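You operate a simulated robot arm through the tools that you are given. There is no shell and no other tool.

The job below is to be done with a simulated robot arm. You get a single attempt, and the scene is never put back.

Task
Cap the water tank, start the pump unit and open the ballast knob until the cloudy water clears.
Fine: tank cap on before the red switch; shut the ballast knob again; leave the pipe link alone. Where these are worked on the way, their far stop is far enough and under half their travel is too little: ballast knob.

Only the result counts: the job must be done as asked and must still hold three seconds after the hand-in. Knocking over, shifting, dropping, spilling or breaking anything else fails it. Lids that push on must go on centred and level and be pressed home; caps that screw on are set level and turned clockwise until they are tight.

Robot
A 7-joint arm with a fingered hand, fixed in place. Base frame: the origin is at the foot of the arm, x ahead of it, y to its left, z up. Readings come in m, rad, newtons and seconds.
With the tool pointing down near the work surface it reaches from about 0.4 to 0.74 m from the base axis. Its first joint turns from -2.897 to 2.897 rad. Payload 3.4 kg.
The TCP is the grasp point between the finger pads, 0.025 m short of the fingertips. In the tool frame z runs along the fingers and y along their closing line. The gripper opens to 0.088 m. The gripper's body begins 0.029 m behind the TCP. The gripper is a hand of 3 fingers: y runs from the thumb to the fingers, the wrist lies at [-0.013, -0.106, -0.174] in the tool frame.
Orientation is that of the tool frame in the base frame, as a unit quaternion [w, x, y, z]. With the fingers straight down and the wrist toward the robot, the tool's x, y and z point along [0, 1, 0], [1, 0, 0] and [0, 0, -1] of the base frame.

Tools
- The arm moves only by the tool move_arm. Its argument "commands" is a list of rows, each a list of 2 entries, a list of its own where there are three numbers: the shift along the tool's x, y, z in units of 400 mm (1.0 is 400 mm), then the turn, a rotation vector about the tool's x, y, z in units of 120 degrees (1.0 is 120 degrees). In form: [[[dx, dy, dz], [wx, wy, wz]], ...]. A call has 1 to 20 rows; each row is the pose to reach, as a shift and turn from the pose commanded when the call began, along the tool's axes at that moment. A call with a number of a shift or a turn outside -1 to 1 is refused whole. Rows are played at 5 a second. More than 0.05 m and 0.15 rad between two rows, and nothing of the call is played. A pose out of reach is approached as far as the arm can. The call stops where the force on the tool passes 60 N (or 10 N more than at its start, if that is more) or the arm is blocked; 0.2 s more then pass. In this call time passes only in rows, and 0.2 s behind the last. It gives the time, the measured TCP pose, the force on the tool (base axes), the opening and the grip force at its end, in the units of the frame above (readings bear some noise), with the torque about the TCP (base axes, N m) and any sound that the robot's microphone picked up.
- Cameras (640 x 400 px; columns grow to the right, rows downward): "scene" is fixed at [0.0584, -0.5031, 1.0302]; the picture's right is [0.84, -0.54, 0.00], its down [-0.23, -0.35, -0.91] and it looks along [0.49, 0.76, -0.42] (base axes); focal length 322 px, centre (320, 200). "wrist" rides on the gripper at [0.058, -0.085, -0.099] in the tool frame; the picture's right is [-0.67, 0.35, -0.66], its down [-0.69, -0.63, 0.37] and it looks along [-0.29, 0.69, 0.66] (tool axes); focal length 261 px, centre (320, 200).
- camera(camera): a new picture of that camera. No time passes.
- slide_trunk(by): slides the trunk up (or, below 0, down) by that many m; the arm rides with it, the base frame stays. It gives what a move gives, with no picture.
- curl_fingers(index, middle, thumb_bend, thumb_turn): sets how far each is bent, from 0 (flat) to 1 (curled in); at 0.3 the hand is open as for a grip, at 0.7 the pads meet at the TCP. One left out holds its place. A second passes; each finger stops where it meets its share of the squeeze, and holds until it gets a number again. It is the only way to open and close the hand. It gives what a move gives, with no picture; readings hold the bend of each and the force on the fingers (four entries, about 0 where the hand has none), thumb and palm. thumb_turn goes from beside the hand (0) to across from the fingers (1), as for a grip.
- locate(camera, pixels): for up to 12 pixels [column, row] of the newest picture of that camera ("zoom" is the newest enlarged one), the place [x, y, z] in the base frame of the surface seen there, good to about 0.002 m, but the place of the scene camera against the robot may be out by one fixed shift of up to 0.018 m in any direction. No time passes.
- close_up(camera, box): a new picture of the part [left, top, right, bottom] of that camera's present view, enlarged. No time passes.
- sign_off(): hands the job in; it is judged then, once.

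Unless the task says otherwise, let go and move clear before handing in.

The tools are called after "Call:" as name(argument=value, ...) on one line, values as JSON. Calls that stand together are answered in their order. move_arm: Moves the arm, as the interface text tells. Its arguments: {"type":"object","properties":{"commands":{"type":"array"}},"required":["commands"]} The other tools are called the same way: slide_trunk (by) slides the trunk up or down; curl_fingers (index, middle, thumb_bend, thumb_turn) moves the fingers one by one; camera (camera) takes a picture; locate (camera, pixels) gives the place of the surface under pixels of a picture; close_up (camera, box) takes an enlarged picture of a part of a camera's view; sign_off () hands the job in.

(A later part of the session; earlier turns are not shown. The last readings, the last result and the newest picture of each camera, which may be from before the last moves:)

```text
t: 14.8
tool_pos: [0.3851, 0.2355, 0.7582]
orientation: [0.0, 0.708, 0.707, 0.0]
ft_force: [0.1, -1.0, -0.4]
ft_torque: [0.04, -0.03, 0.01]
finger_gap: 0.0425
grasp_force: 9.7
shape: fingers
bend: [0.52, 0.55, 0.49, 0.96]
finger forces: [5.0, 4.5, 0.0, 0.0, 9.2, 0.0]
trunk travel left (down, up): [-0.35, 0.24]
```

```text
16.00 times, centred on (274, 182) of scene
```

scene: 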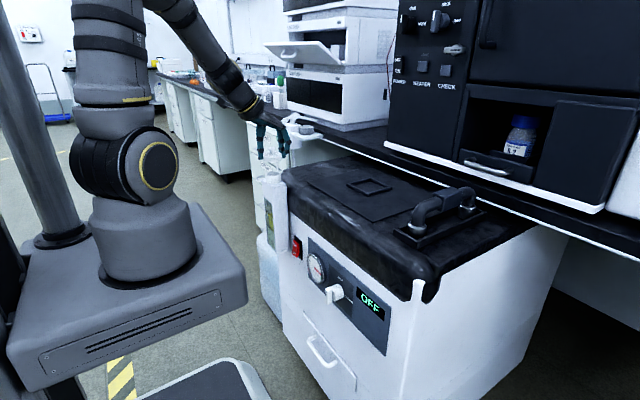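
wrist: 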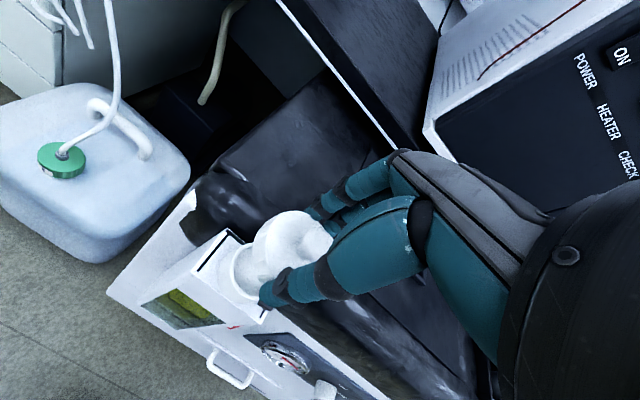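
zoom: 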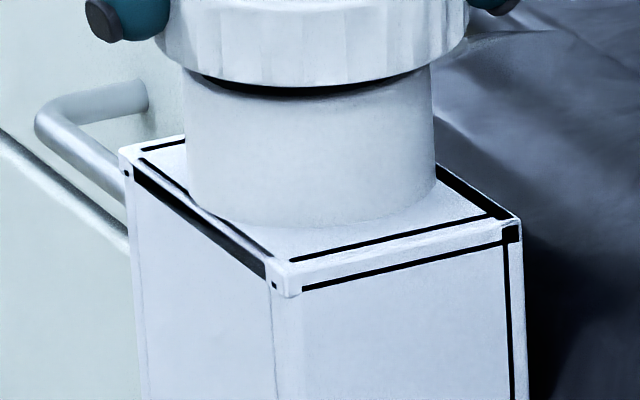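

Call:
close_up(camera="wrist", box=[260, 205, 324, 269])

Call:
close_up(camera="wrist", box=[270, 200, 334, 240])

```text
6.25 times, centred on (292, 237) of wrist
```

zoom: 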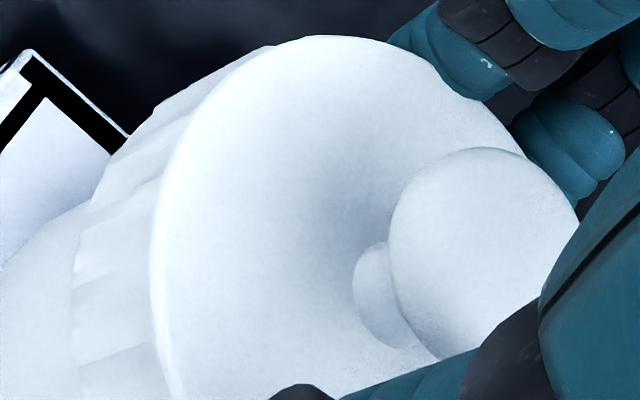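

```text
10.00 times, centred on (302, 220) of wrist
```

zoom: 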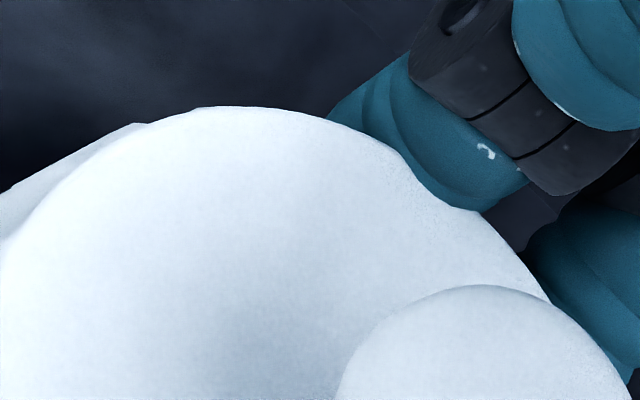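

Call:
locate(camera="zoom", pixels=[[15, 265], [45, 218], [90, 170], [140, 133], [200, 110], [260, 110], [320, 122], [380, 152], [430, 190], [480, 225], [510, 258], [535, 290]])

Call:
close_up(camera="wrist", box=[260, 205, 324, 269])

Call:
locate(camera="zoom", pixels=[[155, 250], [152, 290], [158, 330], [168, 370], [160, 205], [360, 290], [365, 320], [375, 260], [410, 345], [40, 240], [20, 330], [60, 370]])

```text
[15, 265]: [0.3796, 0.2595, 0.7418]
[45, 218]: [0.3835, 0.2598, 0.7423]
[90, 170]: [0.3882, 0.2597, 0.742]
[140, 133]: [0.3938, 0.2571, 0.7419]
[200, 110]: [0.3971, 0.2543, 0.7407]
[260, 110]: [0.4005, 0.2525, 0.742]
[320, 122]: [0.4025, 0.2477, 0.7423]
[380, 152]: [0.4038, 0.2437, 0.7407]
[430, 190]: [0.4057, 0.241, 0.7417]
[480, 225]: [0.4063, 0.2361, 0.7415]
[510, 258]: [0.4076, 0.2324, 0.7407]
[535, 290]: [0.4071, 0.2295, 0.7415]
```

```text
6.25 times, centred on (292, 237) of wrist
```

zoom: 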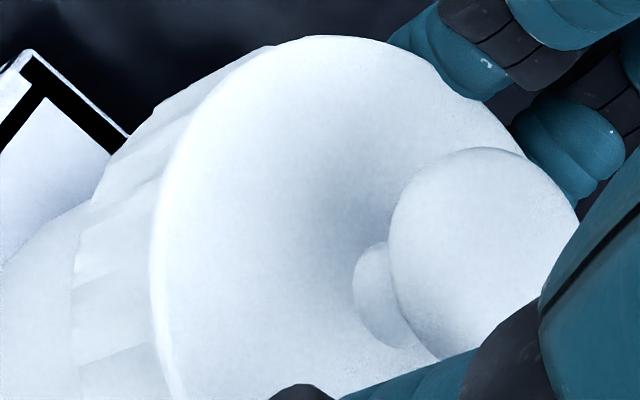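

```text
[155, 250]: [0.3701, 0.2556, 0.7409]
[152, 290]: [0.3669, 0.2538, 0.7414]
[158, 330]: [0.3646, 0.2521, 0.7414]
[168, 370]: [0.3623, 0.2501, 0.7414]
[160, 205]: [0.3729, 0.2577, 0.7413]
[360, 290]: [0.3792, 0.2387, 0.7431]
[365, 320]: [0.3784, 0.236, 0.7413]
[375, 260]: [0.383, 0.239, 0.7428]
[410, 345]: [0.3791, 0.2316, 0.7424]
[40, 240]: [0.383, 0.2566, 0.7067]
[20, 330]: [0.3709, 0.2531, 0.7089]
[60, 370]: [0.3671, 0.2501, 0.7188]
```

A circle fit puts the cap at [0.3822, 0.2346] and the neck at [0.3817, 0.2362]. The scene view shows the same roughly 1.1 mm offset. I'll shift (-0.5, +1.6) mm and check again.

Call:
move_arm(commands=[[[0.004, -0.00125, 0], [0, 0, 0]]])

Call:
close_up(camera="scene", box=[262, 165, 286, 180])

```text
t: 15.2
tool_pos: [0.3838, 0.237, 0.7576]
orientation: [0.001, 0.708, 0.706, 0.0]
ft_force: [-0.1, 0.0, -0.1]
ft_torque: [0.01, -0.02, 0.01]
finger_gap: 0.0424
grasp_force: 9.5
shape: fingers
bend: [0.52, 0.55, 0.49, 0.96]
finger forces: [4.8, 4.5, 0.1, 0.1, 9.2, 0.1]
trunk travel left (down, up): [-0.35, 0.24]
```

```text
16.00 times, centred on (274, 172) of scene
```

zoom: 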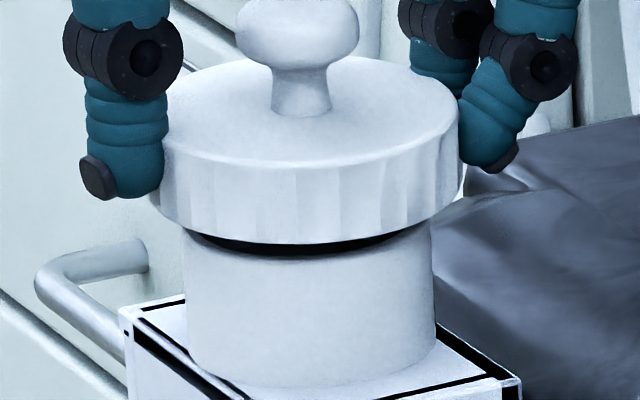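

The cap edges at 148 and 464 are now centred on the neck axis at about 305. I'll descend in small steps while watching the force.

Call:
move_arm(commands=[[[0, 0, 0.005], [0, 0, 0]], [[0, 0, 0.01], [0, 0, 0]], [[0, 0, 0.015], [0, 0, 0]]])

Call:
close_up(camera="scene", box=[262, 165, 286, 180])

```text
t: 16.0
tool_pos: [0.3838, 0.2371, 0.7521]
orientation: [0.0, 0.708, 0.706, 0.0]
ft_force: [0.1, 0.1, -1.3]
ft_torque: [0.02, 0.06, 0.02]
finger_gap: 0.0427
grasp_force: 9.5
shape: fingers
bend: [0.52, 0.55, 0.49, 0.96]
finger forces: [4.8, 4.4, 0.1, 0.0, 9.2, 0.0]
trunk travel left (down, up): [-0.35, 0.24]
```

```text
16.00 times, centred on (274, 172) of scene
```

zoom: 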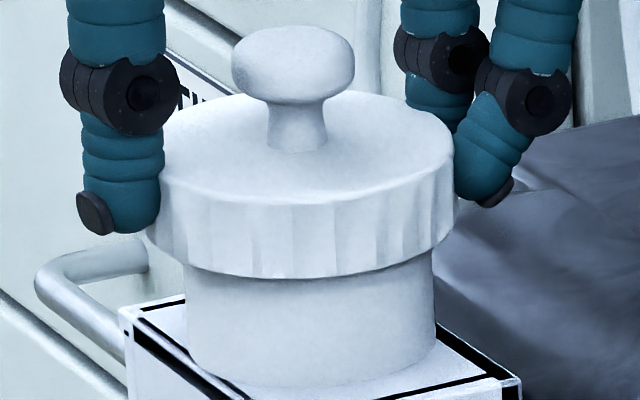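

The cap skirt now overlaps the neck with no force. I'll continue down in small steps until contact.

Call:
move_arm(commands=[[[0, 0, 0.0038], [0, 0, 0]], [[0, 0, 0.0075], [0, 0, 0]]])

Call:
move_arm(commands=[[[0, 0, 0.0038], [0, 0, 0]], [[0, 0, 0.0075], [0, 0, 0]]])

Call:
close_up(camera="scene", box=[262, 165, 286, 180])

```text
t: 16.6
tool_pos: [0.3835, 0.2363, 0.7508]
orientation: [0.001, 0.707, 0.707, 0.0]
ft_force: [0.6, -0.3, 0.9]
ft_torque: [0.0, 0.02, 0.01]
finger_gap: 0.0425
grasp_force: 9.2
shape: fingers
bend: [0.52, 0.55, 0.49, 0.96]
finger forces: [4.9, 4.5, 0.0, 0.0, 9.3, 0.0]
trunk travel left (down, up): [-0.35, 0.24]
```

```text
t: 17.2
tool_pos: [0.3838, 0.2373, 0.746]
orientation: [0.0, 0.708, 0.706, 0.0]
ft_force: [0.5, -0.3, 0.2]
ft_torque: [-0.01, -0.01, 0.0]
finger_gap: 0.0426
grasp_force: 9.6
shape: fingers
bend: [0.52, 0.55, 0.49, 0.96]
finger forces: [4.9, 4.4, 0.0, 0.0, 9.3, 0.0]
trunk travel left (down, up): [-0.35, 0.24]
```

```text
16.00 times, centred on (274, 172) of scene
```

zoom: 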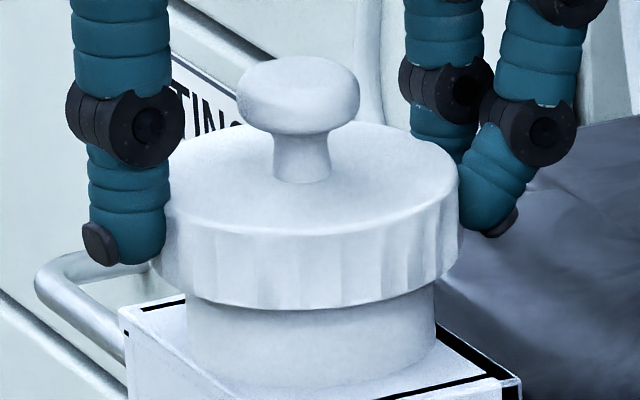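

No resistance yet and the cap is centred, so I'll continue down.

Call:
move_arm(commands=[[[0, 0, 0.0038], [0, 0, 0]], [[0, 0, 0.0075], [0, 0, 0]]])

Call:
move_arm(commands=[[[0, 0, 0.0025], [0, 0, 0]], [[0, 0, 0.005], [0, 0, 0]]])

Call:
close_up(camera="scene", box=[262, 165, 286, 180])

```text
t: 17.8
tool_pos: [0.3833, 0.2354, 0.743]
orientation: [-0.001, 0.707, 0.707, 0.0]
ft_force: [-0.6, 0.0, 0.1]
ft_torque: [-0.03, 0.04, 0.01]
finger_gap: 0.0428
grasp_force: 9.3
shape: fingers
bend: [0.52, 0.55, 0.49, 0.96]
finger forces: [4.9, 4.4, 0.1, 0.0, 9.3, 0.0]
trunk travel left (down, up): [-0.35, 0.24]
```

```text
t: 18.4
tool_pos: [0.3837, 0.236, 0.7413]
orientation: [0.0, 0.708, 0.707, 0.0]
ft_force: [0.2, -2.5, 5.1]
ft_torque: [-0.02, -0.04, 0.01]
finger_gap: 0.0418
grasp_force: 9.2
shape: fingers
bend: [0.52, 0.55, 0.49, 0.96]
finger forces: [5.0, 4.6, 0.0, 0.1, 9.3, 0.1]
trunk travel left (down, up): [-0.35, 0.24]
heard: snap
```

```text
16.00 times, centred on (274, 172) of scene
```

zoom: 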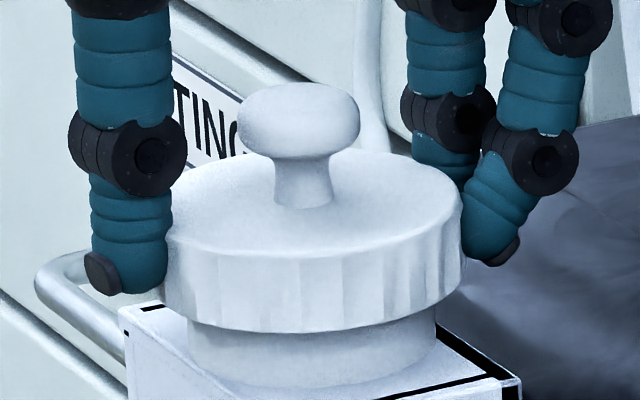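

I heard a snap with about 5 N of upward reaction, so it looks like a push-on lid that has snapped home. I'll press slightly more to confirm it is seated.

Call:
move_arm(commands=[[[0, 0, 0.002], [0, 0, 0]], [[0, 0, 0.004], [0, 0, 0]]])

Call:
close_up(camera="scene", box=[262, 165, 286, 180])

```text
t: 19.0
tool_pos: [0.3838, 0.2368, 0.7397]
orientation: [0.0, 0.707, 0.707, 0.001]
ft_force: [1.2, -0.9, 10.1]
ft_torque: [-0.05, -0.1, -0.02]
finger_gap: 0.0423
grasp_force: 10.4
shape: fingers
bend: [0.52, 0.55, 0.49, 0.96]
finger forces: [5.2, 5.6, 0.0, 0.0, 9.5, 0.0]
trunk travel left (down, up): [-0.35, 0.24]
```

```text
16.00 times, centred on (274, 172) of scene
```

zoom: 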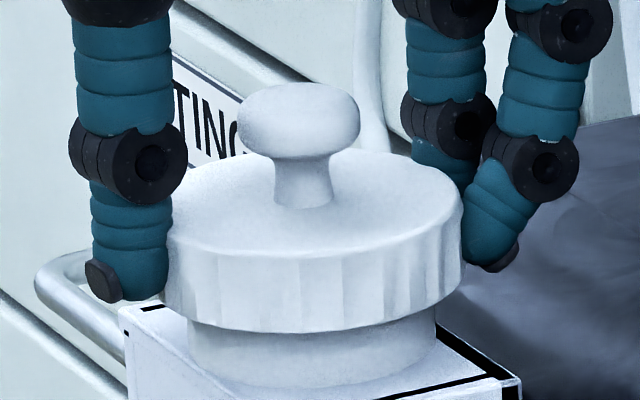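

The cap doesn't move further under 10 N, so it is seated. I'll release and rise clear, then check that it is level.

Call:
curl_fingers(index=0.3, middle=0.3, thumb_bend=0.3)

Call:
move_arm(commands=[[[0, 0, -0.05], [0, 0, 0]], [[0, 0, -0.1], [0, 0, 0]], [[0, 0, -0.15], [0, 0, 0]], [[0, 0, -0.2], [0, 0, 0]], [[0, 0, -0.25], [0, 0, 0]]])

Call:
camera(camera="wrist")

Call:
close_up(camera="scene", box=[256, 160, 288, 180])

```text
t: 20.0
tool_pos: [0.3847, 0.237, 0.7391]
orientation: [0.0, 0.707, 0.707, 0.0]
ft_force: [0.3, -0.8, -0.2]
ft_torque: [-0.03, 0.0, -0.02]
finger_gap: 0.0845
grasp_force: 0.0
shape: fingers
bend: [0.3, 0.3, 0.3, 0.97]
finger forces: [0.1, 0.1, 0.1, 0.0, 0.1, 0.0]
trunk travel left (down, up): [-0.35, 0.24]
```

```text
t: 21.2
tool_pos: [0.3834, 0.2368, 0.839]
orientation: [0.001, 0.707, 0.707, -0.001]
ft_force: [0.0, -0.1, -0.6]
ft_torque: [0.01, 0.0, 0.03]
finger_gap: 0.0846
grasp_force: 0.1
shape: fingers
bend: [0.3, 0.3, 0.3, 0.97]
finger forces: [0.0, 0.1, 0.0, 0.1, 0.1, 0.0]
trunk travel left (down, up): [-0.35, 0.24]
```

```text
taken
```

wrist: 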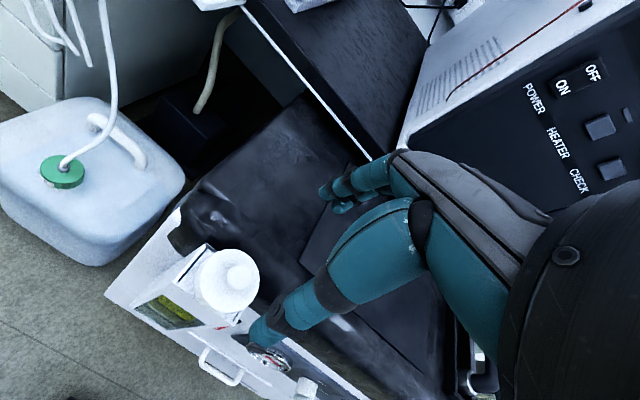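

```text
16.00 times, centred on (272, 170) of scene
```

zoom: 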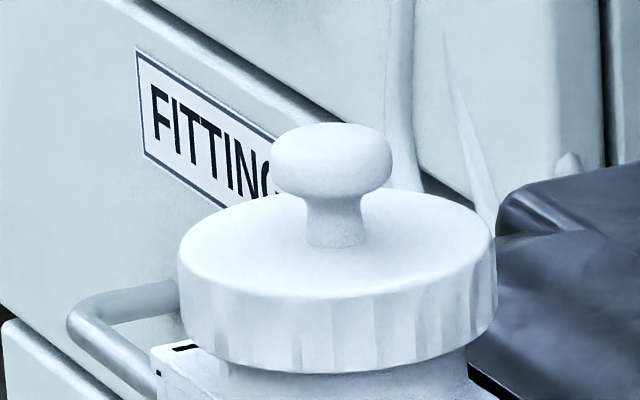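

The cap sits on the neck. I'll check that it is level with the wrist view.

Call:
close_up(camera="wrist", box=[183, 240, 273, 320])

Call:
locate(camera="zoom", pixels=[[300, 60], [160, 200], [220, 100], [200, 290], [260, 330], [430, 90], [480, 250], [250, 200], [300, 250], [430, 170]])

```text
5.00 times, centred on (228, 280) of wrist
```

zoom: 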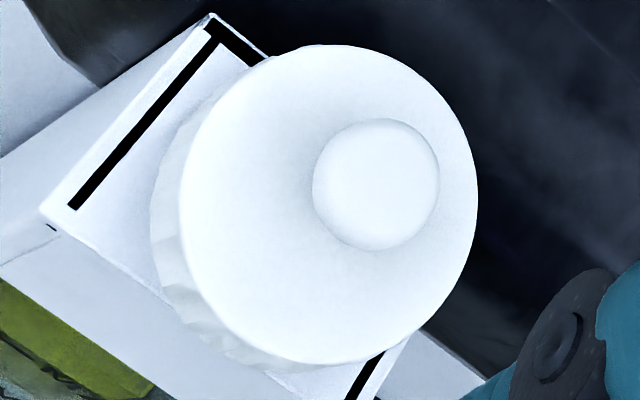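

```text
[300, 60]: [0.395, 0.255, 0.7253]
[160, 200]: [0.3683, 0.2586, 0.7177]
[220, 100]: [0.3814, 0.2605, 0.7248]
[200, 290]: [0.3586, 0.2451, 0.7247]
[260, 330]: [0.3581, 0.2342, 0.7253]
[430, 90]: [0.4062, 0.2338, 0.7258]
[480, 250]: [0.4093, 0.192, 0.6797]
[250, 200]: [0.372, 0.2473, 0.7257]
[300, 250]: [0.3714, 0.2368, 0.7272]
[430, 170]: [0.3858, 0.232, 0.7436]
```

The cap top is level at 0.725 to within 1 mm. Next I'll look at the red switch and ballast knob, the robot base, and the cloudy water window.

Call:
close_up(camera="scene", box=[312, 265, 376, 325])

Call:
close_up(camera="scene", box=[256, 185, 320, 265])

Call:
close_up(camera="scene", box=[284, 230, 308, 262])

Call:
camera(camera="scene")

Call:
locate(camera="scene", pixels=[[100, 285], [230, 260], [235, 310], [20, 345], [150, 330], [190, 270], [350, 330], [400, 340], [330, 355], [300, 330], [440, 250], [520, 260]])

```text
6.67 times, centred on (344, 295) of scene
```

zoom: 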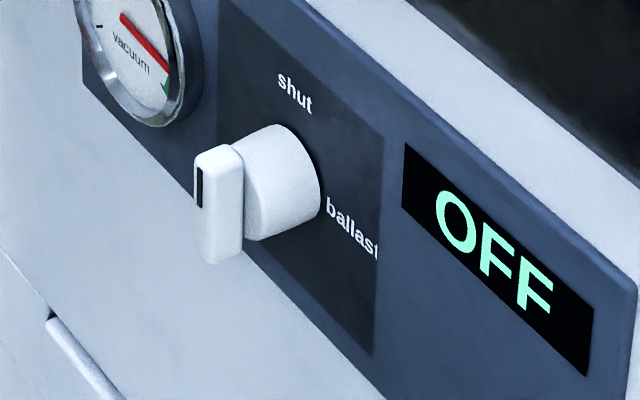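

```text
5.00 times, centred on (288, 225) of scene
```

zoom: 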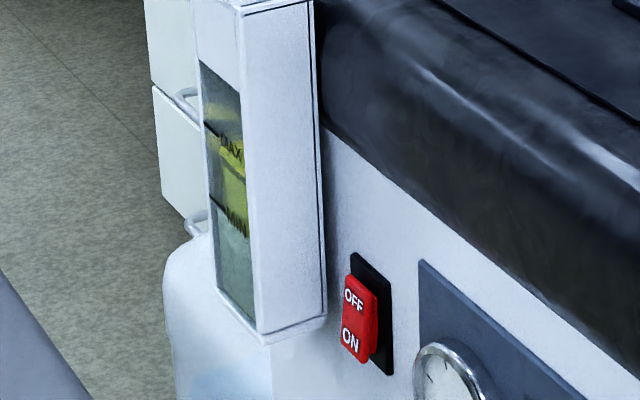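

```text
12.50 times, centred on (296, 246) of scene
```

zoom: 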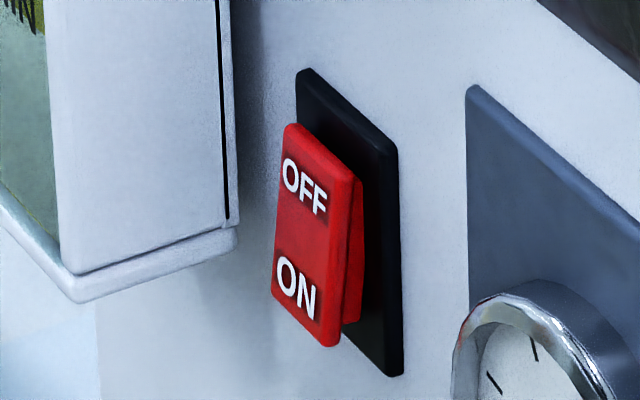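

```text
taken
```

scene: 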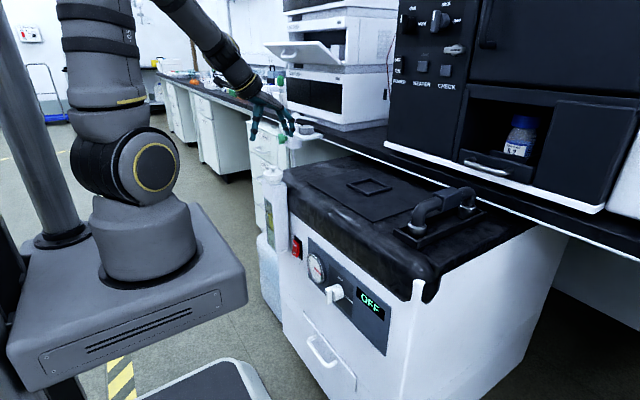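

```text
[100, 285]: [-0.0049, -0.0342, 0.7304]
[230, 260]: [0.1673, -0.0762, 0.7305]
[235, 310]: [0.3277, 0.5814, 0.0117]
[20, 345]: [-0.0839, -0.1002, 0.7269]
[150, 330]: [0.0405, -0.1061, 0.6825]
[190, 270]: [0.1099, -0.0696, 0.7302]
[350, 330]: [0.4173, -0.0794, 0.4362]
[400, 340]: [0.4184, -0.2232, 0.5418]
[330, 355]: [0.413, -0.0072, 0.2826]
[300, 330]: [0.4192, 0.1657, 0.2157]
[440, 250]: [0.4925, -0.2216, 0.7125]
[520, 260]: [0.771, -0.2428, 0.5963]
```

The switch shows the ON half protruding at the bottom of the rocker. The knob's bar points up at "shut", and "ballast" is 90° clockwise to the right. The arm's platform is at z≈0.72, so I'll work lower by sliding the trunk down. First I'll back off and yaw the hand so the wrist sits toward -y, with the fingers facing the panel.

Call:
move_arm(commands=[[[-0.0266, -0.0145, 0], [0, 0, -0.0682]], [[-0.0532, -0.029, 0], [0, 0, -0.1364]], [[-0.0798, -0.0435, 0], [0, 0, -0.2045]], [[-0.1064, -0.058, 0], [0, 0, -0.2727]], [[-0.133, -0.0725, 0], [0, 0, -0.3409]], [[-0.1595, -0.087, 0], [0, 0, -0.4091]], [[-0.1861, -0.1015, 0], [0, 0, -0.4773]], [[-0.2127, -0.116, 0], [0, 0, -0.5455]], [[-0.2393, -0.1305, 0], [0, 0, -0.6136]], [[-0.2659, -0.145, 0], [0, 0, -0.6818]], [[-0.2925, -0.1585, 0], [0, 0, -0.75]]])

Call:
camera(camera="wrist")

Call:
camera(camera="scene")

```text
t: 23.6
tool_pos: [0.3212, 0.12, 0.8389]
orientation: [0.0, -0.001, 1.0, 0.0]
ft_force: [-0.3, -0.3, 0.0]
ft_torque: [0.01, 0.0, -0.01]
finger_gap: 0.0842
grasp_force: 0.0
shape: fingers
bend: [0.3, 0.3, 0.3, 0.97]
finger forces: [0.0, 0.0, 0.1, 0.1, 0.0, 0.1]
trunk travel left (down, up): [-0.35, 0.24]
```

```text
taken
```

wrist: 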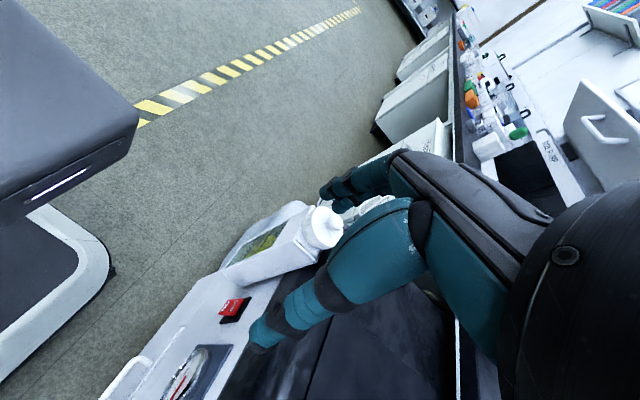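

```text
taken
```

scene: 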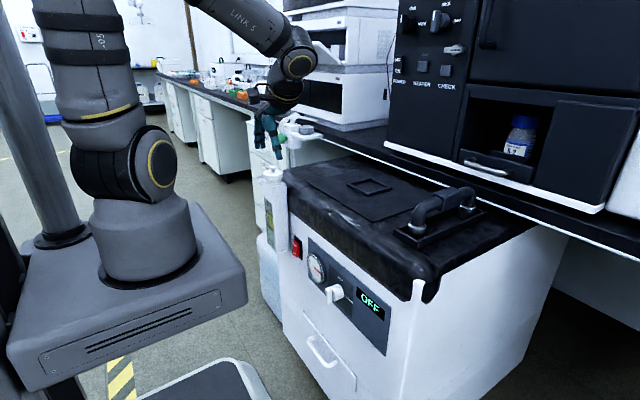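

The yaw worked; the switch is at wrist pixel (235,308) and the gauge at (190,375). The hand is in front of the panel at x≈0.32, so I'll slide the trunk down 0.2 m for a closer look.

Call:
slide_trunk(by=-0.2)

Call:
camera(camera="wrist")

Call:
camera(camera="scene")

```text
t: 25.8
tool_pos: [0.3209, 0.1193, 0.6392]
orientation: [0.0, 0.001, 1.0, 0.0]
ft_force: [0.3, 0.7, 0.3]
ft_torque: [-0.01, -0.03, 0.0]
finger_gap: 0.0845
grasp_force: 0.0
shape: fingers
bend: [0.3, 0.3, 0.3, 0.97]
finger forces: [0.0, 0.1, 0.1, 0.0, 0.1, 0.0]
trunk travel left (down, up): [-0.15, 0.44]
```

```text
taken
```

wrist: 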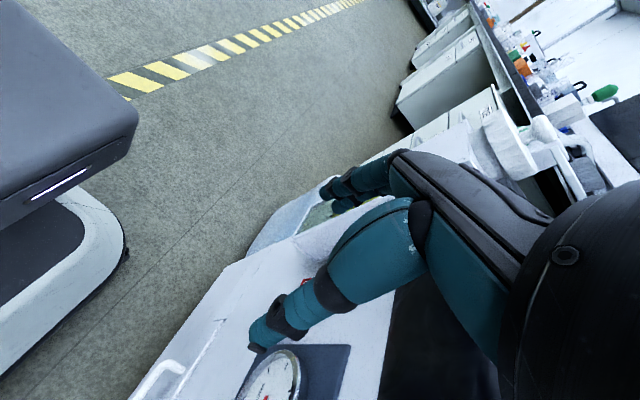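

```text
taken
```

scene: 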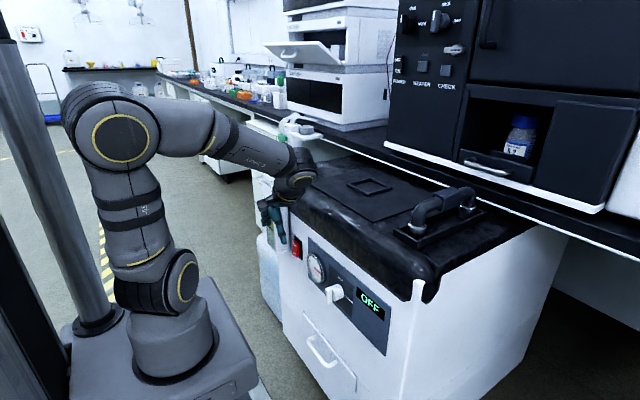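

Now I'll calibrate the scene camera's fixed shift using the cap, whose true position is known to be about [0.3817, 0.2362, 0.7255].

Call:
close_up(camera="scene", box=[256, 160, 288, 180])

Call:
locate(camera="zoom", pixels=[[185, 255], [488, 240], [330, 292], [230, 280], [440, 278], [250, 205], [440, 200], [400, 290], [280, 290], [210, 225], [475, 215], [330, 240]])

Call:
close_up(camera="scene", box=[284, 230, 308, 262])

Call:
locate(camera="zoom", pixels=[[303, 185], [297, 288], [345, 200], [335, 330], [285, 135], [285, 290], [300, 155], [320, 310], [400, 160], [395, 360], [430, 250], [250, 300]])

```text
16.00 times, centred on (272, 170) of scene
```

zoom: 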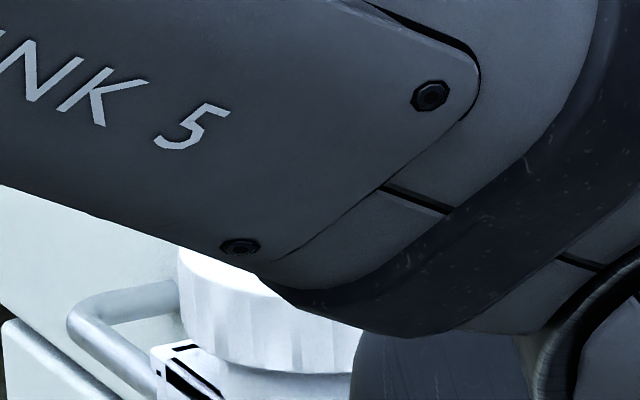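

```text
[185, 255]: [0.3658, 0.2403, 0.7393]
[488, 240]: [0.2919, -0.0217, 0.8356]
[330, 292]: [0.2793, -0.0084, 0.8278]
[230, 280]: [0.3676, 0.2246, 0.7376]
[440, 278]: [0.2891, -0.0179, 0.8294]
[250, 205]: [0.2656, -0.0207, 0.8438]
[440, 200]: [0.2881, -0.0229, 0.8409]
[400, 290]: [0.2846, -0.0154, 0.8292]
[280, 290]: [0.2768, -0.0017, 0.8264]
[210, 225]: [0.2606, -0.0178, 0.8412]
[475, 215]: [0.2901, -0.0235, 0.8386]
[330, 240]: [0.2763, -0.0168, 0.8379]
```

```text
12.50 times, centred on (296, 246) of scene
```

zoom: 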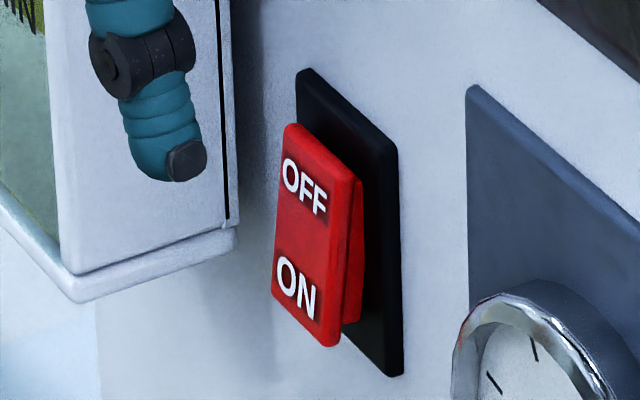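

```text
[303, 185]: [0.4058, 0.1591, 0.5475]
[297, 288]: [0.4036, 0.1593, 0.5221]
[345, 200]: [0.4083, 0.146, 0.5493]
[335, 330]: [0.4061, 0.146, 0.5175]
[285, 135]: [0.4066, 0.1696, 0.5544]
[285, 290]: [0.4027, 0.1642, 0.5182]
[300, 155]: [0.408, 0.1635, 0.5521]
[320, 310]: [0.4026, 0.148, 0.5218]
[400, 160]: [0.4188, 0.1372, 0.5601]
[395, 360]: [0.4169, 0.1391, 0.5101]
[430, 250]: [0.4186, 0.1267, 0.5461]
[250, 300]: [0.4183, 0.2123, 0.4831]
```

Scene shift estimates are inconsistent, so I'll measure the switch with the wrist camera instead. I'll shift the hand -3 cm in x and +3 cm in y so the thumb no longer hides it.

Call:
move_arm(commands=[[[0.04, 0.04, 0], [0, 0, 0]], [[0.075, 0.075, 0], [0, 0, 0]]])

Call:
camera(camera="wrist")

Call:
close_up(camera="wrist", box=[240, 290, 400, 390])

```text
t: 26.4
tool_pos: [0.2927, 0.1491, 0.638]
orientation: [0.001, -0.001, 1.0, 0.0]
ft_force: [0.0, 0.1, 0.0]
ft_torque: [0.0, -0.02, 0.01]
finger_gap: 0.0844
grasp_force: 0.0
shape: fingers
bend: [0.3, 0.3, 0.3, 0.97]
finger forces: [0.0, 0.0, 0.0, 0.0, 0.1, 0.0]
trunk travel left (down, up): [-0.15, 0.44]
```

```text
taken
```

wrist: 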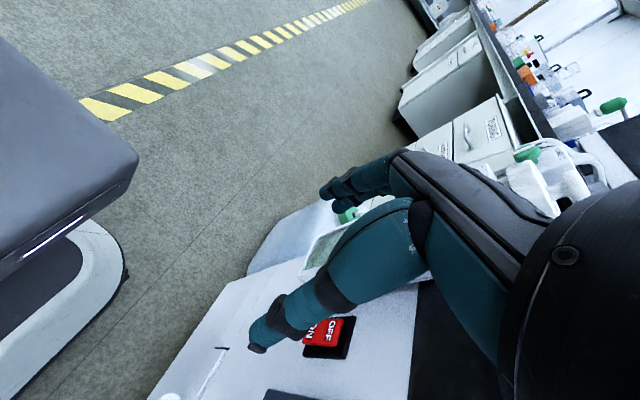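

```text
4.00 times, centred on (320, 340) of wrist
```

zoom: 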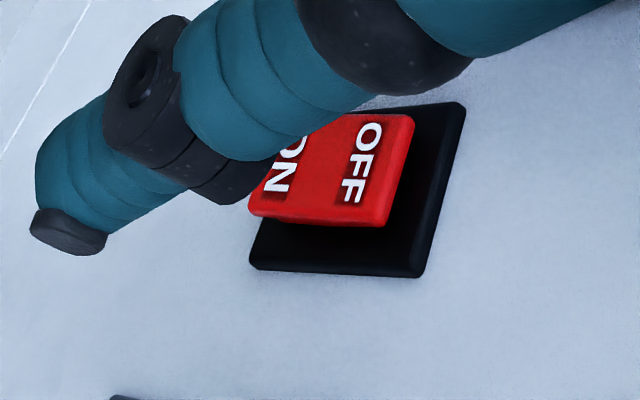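

Call:
locate(camera="zoom", pixels=[[365, 160], [395, 130], [380, 210], [285, 180], [265, 205], [320, 205], [330, 150], [440, 150], [410, 265], [270, 260], [500, 200], [550, 350]])

Call:
locate(camera="wrist", pixels=[[330, 255], [310, 262], [350, 270], [285, 225], [310, 275], [300, 395], [380, 330], [390, 230], [400, 370], [250, 345], [350, 190], [345, 205]])

```text
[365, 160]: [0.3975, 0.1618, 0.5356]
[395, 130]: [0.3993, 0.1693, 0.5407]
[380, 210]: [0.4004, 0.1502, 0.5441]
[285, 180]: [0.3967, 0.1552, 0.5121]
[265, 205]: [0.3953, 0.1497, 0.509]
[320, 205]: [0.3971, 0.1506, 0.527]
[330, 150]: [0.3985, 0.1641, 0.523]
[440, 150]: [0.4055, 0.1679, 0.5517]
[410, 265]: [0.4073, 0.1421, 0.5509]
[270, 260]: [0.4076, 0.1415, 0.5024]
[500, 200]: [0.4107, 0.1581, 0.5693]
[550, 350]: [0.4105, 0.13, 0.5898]
```

```text
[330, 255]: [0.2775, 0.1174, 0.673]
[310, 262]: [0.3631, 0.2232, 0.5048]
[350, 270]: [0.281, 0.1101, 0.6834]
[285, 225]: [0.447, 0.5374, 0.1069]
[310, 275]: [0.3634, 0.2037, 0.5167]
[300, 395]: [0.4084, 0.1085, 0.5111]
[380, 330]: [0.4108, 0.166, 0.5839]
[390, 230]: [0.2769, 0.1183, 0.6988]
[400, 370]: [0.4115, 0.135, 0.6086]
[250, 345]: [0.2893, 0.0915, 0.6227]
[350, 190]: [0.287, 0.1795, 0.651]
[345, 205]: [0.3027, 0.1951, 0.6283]
```

The rocker spans y 0.149–0.170 and z 0.507–0.545. Its ON end sits at x≈0.3955, the unit's face at x≈0.411, and the scene shift works out at about [+0.008, -0.004, +0.0115]. Next I'll locate the gauge and knob in the scene view.

Call:
close_up(camera="scene", box=[300, 245, 364, 325])

Call:
locate(camera="zoom", pixels=[[178, 75], [200, 110], [215, 170], [165, 120], [180, 180], [225, 145], [290, 215], [285, 290], [300, 255], [320, 205], [350, 240], [390, 300]])

```text
5.00 times, centred on (332, 285) of scene
```

zoom: 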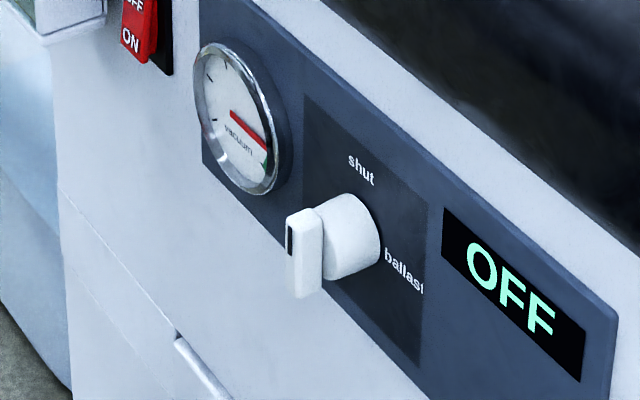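

```text
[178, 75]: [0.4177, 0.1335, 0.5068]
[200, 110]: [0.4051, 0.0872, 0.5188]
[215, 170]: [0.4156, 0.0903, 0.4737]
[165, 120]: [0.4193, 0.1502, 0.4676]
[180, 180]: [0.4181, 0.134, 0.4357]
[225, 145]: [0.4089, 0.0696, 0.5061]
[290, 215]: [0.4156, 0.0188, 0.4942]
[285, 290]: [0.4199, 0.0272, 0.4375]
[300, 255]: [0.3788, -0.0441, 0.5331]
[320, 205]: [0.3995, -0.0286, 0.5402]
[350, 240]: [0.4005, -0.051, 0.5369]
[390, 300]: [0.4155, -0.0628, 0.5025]
```

The gauge protrudes to x≈0.395 around y 0.03–0.105. I'll tilt the hand 22° forward so one fingertip leads, with a slight yaw that keeps the thumb back from the gauge. I'll raise the trunk 0.1 m first so the arm isn't folded too tightly.

Call:
slide_trunk(by=0.1)

Call:
move_arm(commands=[[[-0.0132, -0.0104, 0.069], [0.002, -0.0229, 0.0103]], [[-0.0264, -0.0207, 0.1378], [0.004, -0.0457, 0.0206]], [[-0.0397, -0.0311, 0.2067], [0.006, -0.0686, 0.0309]], [[-0.0529, -0.0414, 0.2756], [0.008, -0.0915, 0.0412]], [[-0.0661, -0.0518, 0.3445], [0.01, -0.1143, 0.0514]], [[-0.0793, -0.0621, 0.4134], [0.012, -0.1372, 0.0617]], [[-0.0926, -0.0725, 0.4823], [0.014, -0.16, 0.072]], [[-0.1058, -0.0828, 0.5513], [0.016, -0.1829, 0.0823]]])

Call:
camera(camera="wrist")

Call:
camera(camera="scene")

```text
t: 27.7
tool_pos: [0.2925, 0.1499, 0.7391]
orientation: [0.0, 0.0, 1.0, 0.0]
ft_force: [-0.3, 0.6, 0.1]
ft_torque: [-0.03, 0.0, -0.01]
finger_gap: 0.0844
grasp_force: 0.0
shape: fingers
bend: [0.3, 0.3, 0.3, 0.97]
finger forces: [0.0, 0.0, 0.0, 0.0, 0.0, 0.1]
trunk travel left (down, up): [-0.25, 0.34]
```

```text
t: 29.5
tool_pos: [0.3346, 0.1221, 0.5202]
orientation: [0.139, 0.107, 0.984, -0.011]
ft_force: [-0.1, -1.8, -1.1]
ft_torque: [0.13, -0.04, -0.01]
finger_gap: 0.0845
grasp_force: 0.1
shape: fingers
bend: [0.3, 0.3, 0.3, 0.98]
finger forces: [0.0, 0.0, 0.0, 0.1, 0.1, 0.1]
out of reach, approached as far as the arm can: row 4, 5, 6, 7, 8
trunk travel left (down, up): [-0.25, 0.34]
```

```text
taken
```

wrist: 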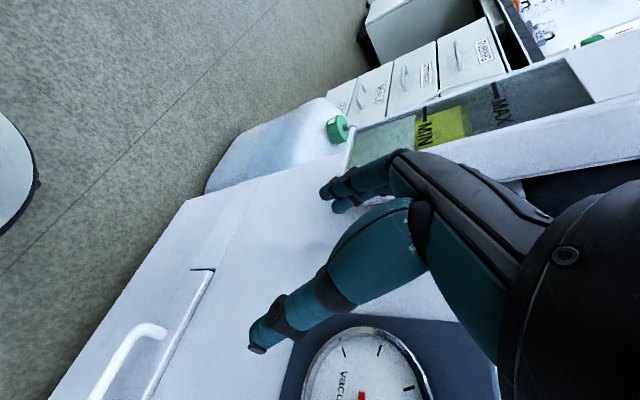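

```text
taken
```

scene: 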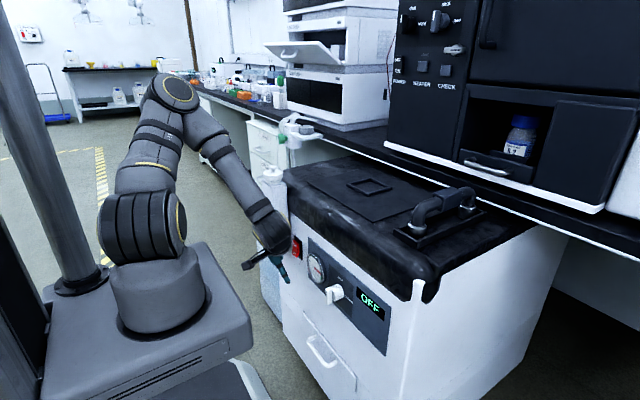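

The pose was reached except that the tilt is about 16° instead of 22°, which should still be enough. I'll check the fingertip against the switch in the scene view.

Call:
close_up(camera="scene", box=[232, 220, 328, 280])

Call:
locate(camera="zoom", pixels=[[345, 330], [345, 370], [370, 355], [300, 310], [270, 340]])

```text
6.67 times, centred on (280, 250) of scene
```

zoom: 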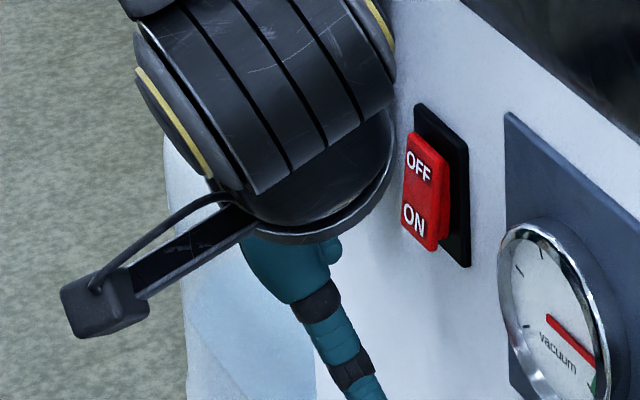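

```text
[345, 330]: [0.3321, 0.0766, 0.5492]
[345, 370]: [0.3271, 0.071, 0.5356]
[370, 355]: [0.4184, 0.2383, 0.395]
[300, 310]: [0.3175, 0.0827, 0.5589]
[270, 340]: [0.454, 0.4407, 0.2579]
```

Call:
close_up(camera="wrist", box=[300, 150, 420, 240])

Call:
locate(camera="zoom", pixels=[[130, 225], [160, 190], [210, 180], [200, 285], [230, 265], [240, 290], [280, 260], [180, 270], [300, 90], [60, 300]])

Call:
move_arm(commands=[[[0, 0, 0], [0, 0, 0]]])

```text
4.44 times, centred on (360, 195) of wrist
```

zoom: 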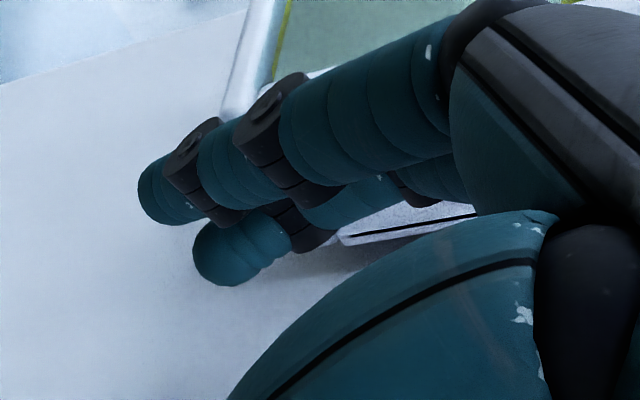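

```text
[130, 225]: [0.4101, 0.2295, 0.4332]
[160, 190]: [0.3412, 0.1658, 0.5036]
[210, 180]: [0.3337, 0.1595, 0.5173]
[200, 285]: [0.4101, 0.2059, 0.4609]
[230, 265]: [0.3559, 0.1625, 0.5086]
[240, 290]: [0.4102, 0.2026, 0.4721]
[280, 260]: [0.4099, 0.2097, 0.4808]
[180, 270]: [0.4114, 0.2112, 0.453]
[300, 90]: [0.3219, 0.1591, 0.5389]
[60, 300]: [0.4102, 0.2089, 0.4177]
```

```text
t: 29.9
tool_pos: [0.3329, 0.1197, 0.5166]
orientation: [0.137, 0.104, 0.985, -0.016]
ft_force: [-0.2, -0.2, -0.4]
ft_torque: [0.0, 0.03, -0.06]
finger_gap: 0.0845
grasp_force: 0.1
shape: fingers
bend: [0.3, 0.3, 0.3, 0.98]
finger forces: [0.1, 0.0, 0.1, 0.0, 0.1, 0.0]
trunk travel left (down, up): [-0.25, 0.34]
```

The front fingertip centre is near [0.358, 0.168, 0.503] and the ON half of the rocker is at [0.396, 0.160, 0.512]. I'll move up slightly, toward -y and forward, still short of contact.

Call:
move_arm(commands=[[[-0.018, -0.0022, -0.0034], [0, 0, 0]], [[-0.0365, -0.0045, -0.0068], [0, 0, 0]]])

Call:
close_up(camera="wrist", box=[300, 150, 420, 240])

Call:
move_arm(commands=[[[0, 0, 0], [0, 0, 0]]])

```text
t: 30.5
tool_pos: [0.3435, 0.1131, 0.5245]
orientation: [0.138, 0.105, 0.985, -0.015]
ft_force: [-0.2, 0.4, 0.7]
ft_torque: [0.0, -0.01, -0.01]
finger_gap: 0.0847
grasp_force: 0.1
shape: fingers
bend: [0.3, 0.3, 0.3, 0.98]
finger forces: [0.0, 0.0, 0.1, 0.0, 0.0, 0.0]
trunk travel left (down, up): [-0.25, 0.34]
```

```text
4.44 times, centred on (360, 195) of wrist
```

zoom: 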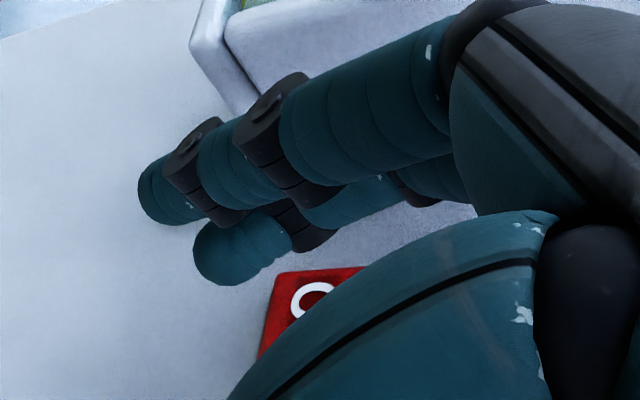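

```text
t: 30.9
tool_pos: [0.3447, 0.1131, 0.5248]
orientation: [0.137, 0.104, 0.985, -0.016]
ft_force: [-0.6, 0.9, 0.9]
ft_torque: [0.01, 0.03, 0.0]
finger_gap: 0.0844
grasp_force: 0.1
shape: fingers
bend: [0.3, 0.3, 0.3, 0.98]
finger forces: [0.1, 0.1, 0.0, 0.0, 0.1, 0.1]
trunk travel left (down, up): [-0.25, 0.34]
```

The fingertip should now be at y≈0.160 and z≈0.51, with the ON end of the rocker visible beside it at zoom (270–360,270). I'll verify the positions.

Call:
close_up(camera="wrist", box=[320, 180, 400, 240])

Call:
locate(camera="zoom", pixels=[[235, 225], [210, 320], [330, 220], [270, 260], [130, 180], [160, 150], [110, 150], [150, 200], [190, 190], [60, 60]])

```text
6.67 times, centred on (360, 210) of wrist
```

zoom: 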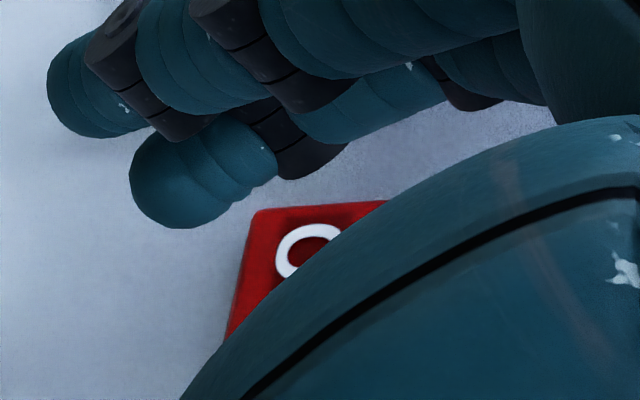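

```text
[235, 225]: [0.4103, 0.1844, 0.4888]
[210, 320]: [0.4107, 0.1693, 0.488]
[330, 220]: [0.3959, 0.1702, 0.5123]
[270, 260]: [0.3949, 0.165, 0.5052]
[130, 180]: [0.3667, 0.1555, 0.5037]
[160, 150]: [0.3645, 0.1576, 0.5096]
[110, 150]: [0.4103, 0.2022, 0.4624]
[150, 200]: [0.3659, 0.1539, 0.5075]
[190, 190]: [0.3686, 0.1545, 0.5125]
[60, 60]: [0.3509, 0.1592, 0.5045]
```

The fingertip contact height is about 0.504, at the very end of the rocker, so I'll raise it 8 mm and advance 16 mm to just short of contact.

Call:
move_arm(commands=[[[-0.0068, 0.0, -0.0241], [0, 0, 0]], [[-0.025, 0.004, -0.0163], [0, 0, 0]], [[-0.0431, 0.0084, -0.0086], [0, 0, 0]]])

Call:
close_up(camera="wrist", box=[320, 180, 400, 240])

Call:
close_up(camera="scene", box=[264, 225, 328, 265])

```text
t: 31.7
tool_pos: [0.3591, 0.1158, 0.5318]
orientation: [0.136, 0.105, 0.985, -0.016]
ft_force: [0.4, -0.3, -0.4]
ft_torque: [0.04, -0.04, 0.02]
finger_gap: 0.0845
grasp_force: 0.1
shape: fingers
bend: [0.3, 0.3, 0.3, 0.98]
finger forces: [0.0, 0.1, 0.0, 0.0, 0.1, 0.0]
trunk travel left (down, up): [-0.25, 0.34]
```

```text
6.67 times, centred on (360, 210) of wrist
```

zoom: 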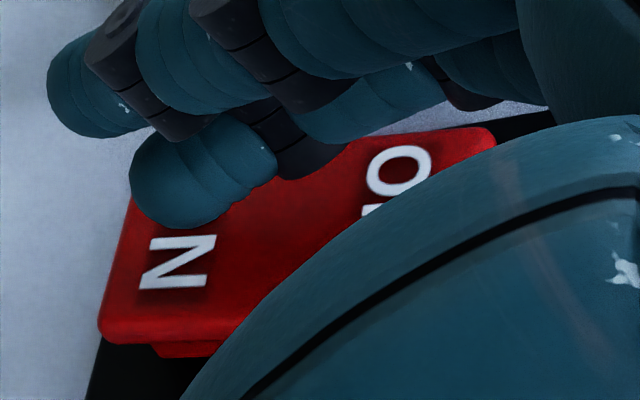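

```text
10.00 times, centred on (296, 245) of scene
```

zoom: 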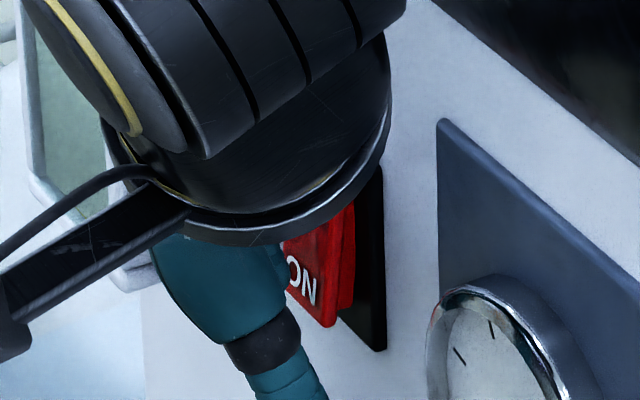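

The fingertip covers the "O" of "ON" on the ON half of the rocker. I'll press forward in 2 mm steps.

Call:
move_arm(commands=[[[-0.0047, 0.001, 0.0013], [0, 0, 0]], [[-0.0094, 0.0021, 0.0027], [0, 0, 0]], [[-0.0141, 0.0031, 0.004], [0, 0, 0]]])

Call:
close_up(camera="wrist", box=[320, 180, 400, 240])

Call:
close_up(camera="scene", box=[284, 230, 404, 330])

```text
t: 32.5
tool_pos: [0.365, 0.1153, 0.5314]
orientation: [0.138, 0.103, 0.985, -0.017]
ft_force: [0.2, -0.4, 0.3]
ft_torque: [-0.01, 0.0, 0.03]
finger_gap: 0.0845
grasp_force: 0.2
shape: fingers
bend: [0.3, 0.3, 0.3, 0.98]
finger forces: [0.0, 0.6, 0.1, 0.1, 0.1, 0.1]
trunk travel left (down, up): [-0.25, 0.34]
```

```text
6.67 times, centred on (360, 210) of wrist
```

zoom: 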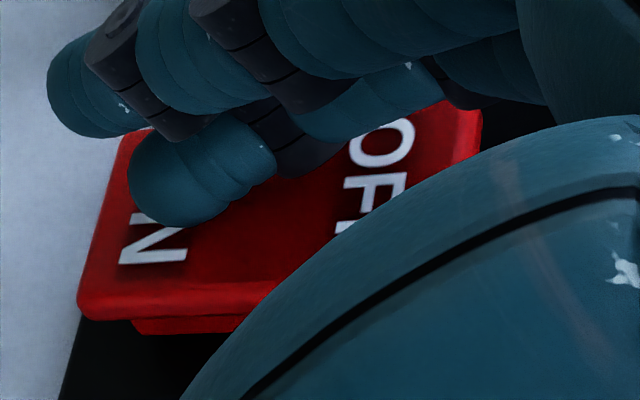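

```text
4.00 times, centred on (344, 280) of scene
```

zoom: 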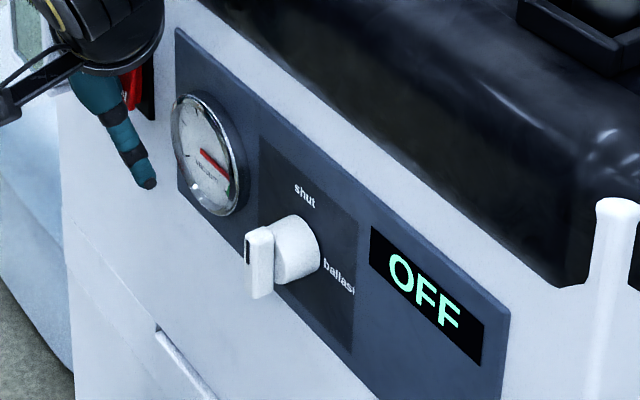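

A light contact of 0.6 N registered on the middle finger. I'll lower 4 mm for more leverage on the ON end and press in.

Call:
move_arm(commands=[[[0.0027, 0, 0.0096], [0, 0, 0]], [[-0.002, 0.001, 0.0109], [0, 0, 0]], [[-0.0067, 0.0021, 0.0122], [0, 0, 0]], [[-0.0114, 0.0031, 0.0136], [0, 0, 0]]])

Call:
close_up(camera="wrist", box=[320, 180, 400, 240])

Call:
close_up(camera="scene", box=[284, 230, 404, 330])

```text
t: 33.5
tool_pos: [0.3715, 0.1145, 0.528]
orientation: [0.137, 0.105, 0.985, -0.016]
ft_force: [-5.8, -0.8, 2.1]
ft_torque: [0.13, 0.02, 0.28]
finger_gap: 0.0847
grasp_force: 2.9
shape: fingers
bend: [0.3, 0.3, 0.3, 0.98]
finger forces: [0.1, 5.7, 0.0, 0.1, 0.1, 0.0]
trunk travel left (down, up): [-0.25, 0.34]
```

```text
6.67 times, centred on (360, 210) of wrist
```

zoom: 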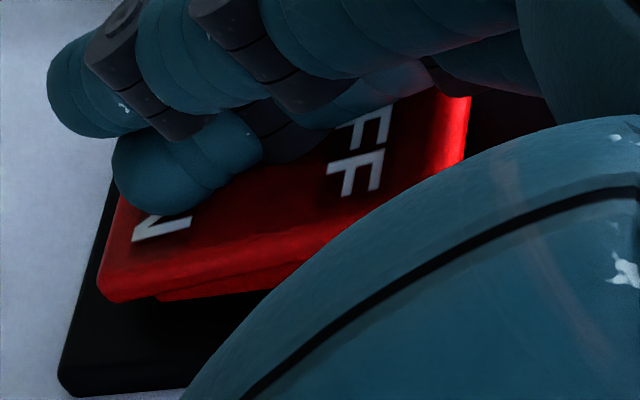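

```text
4.00 times, centred on (344, 280) of scene
```

zoom: 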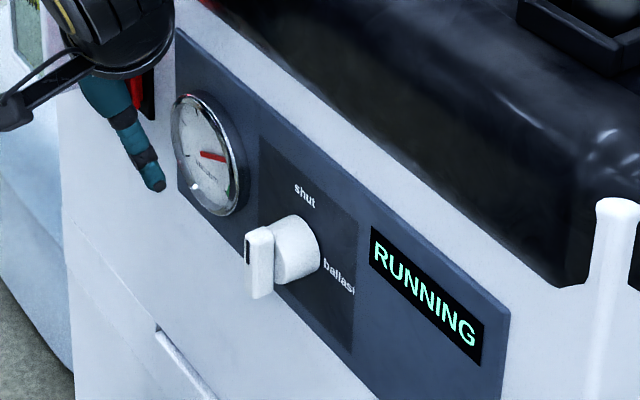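

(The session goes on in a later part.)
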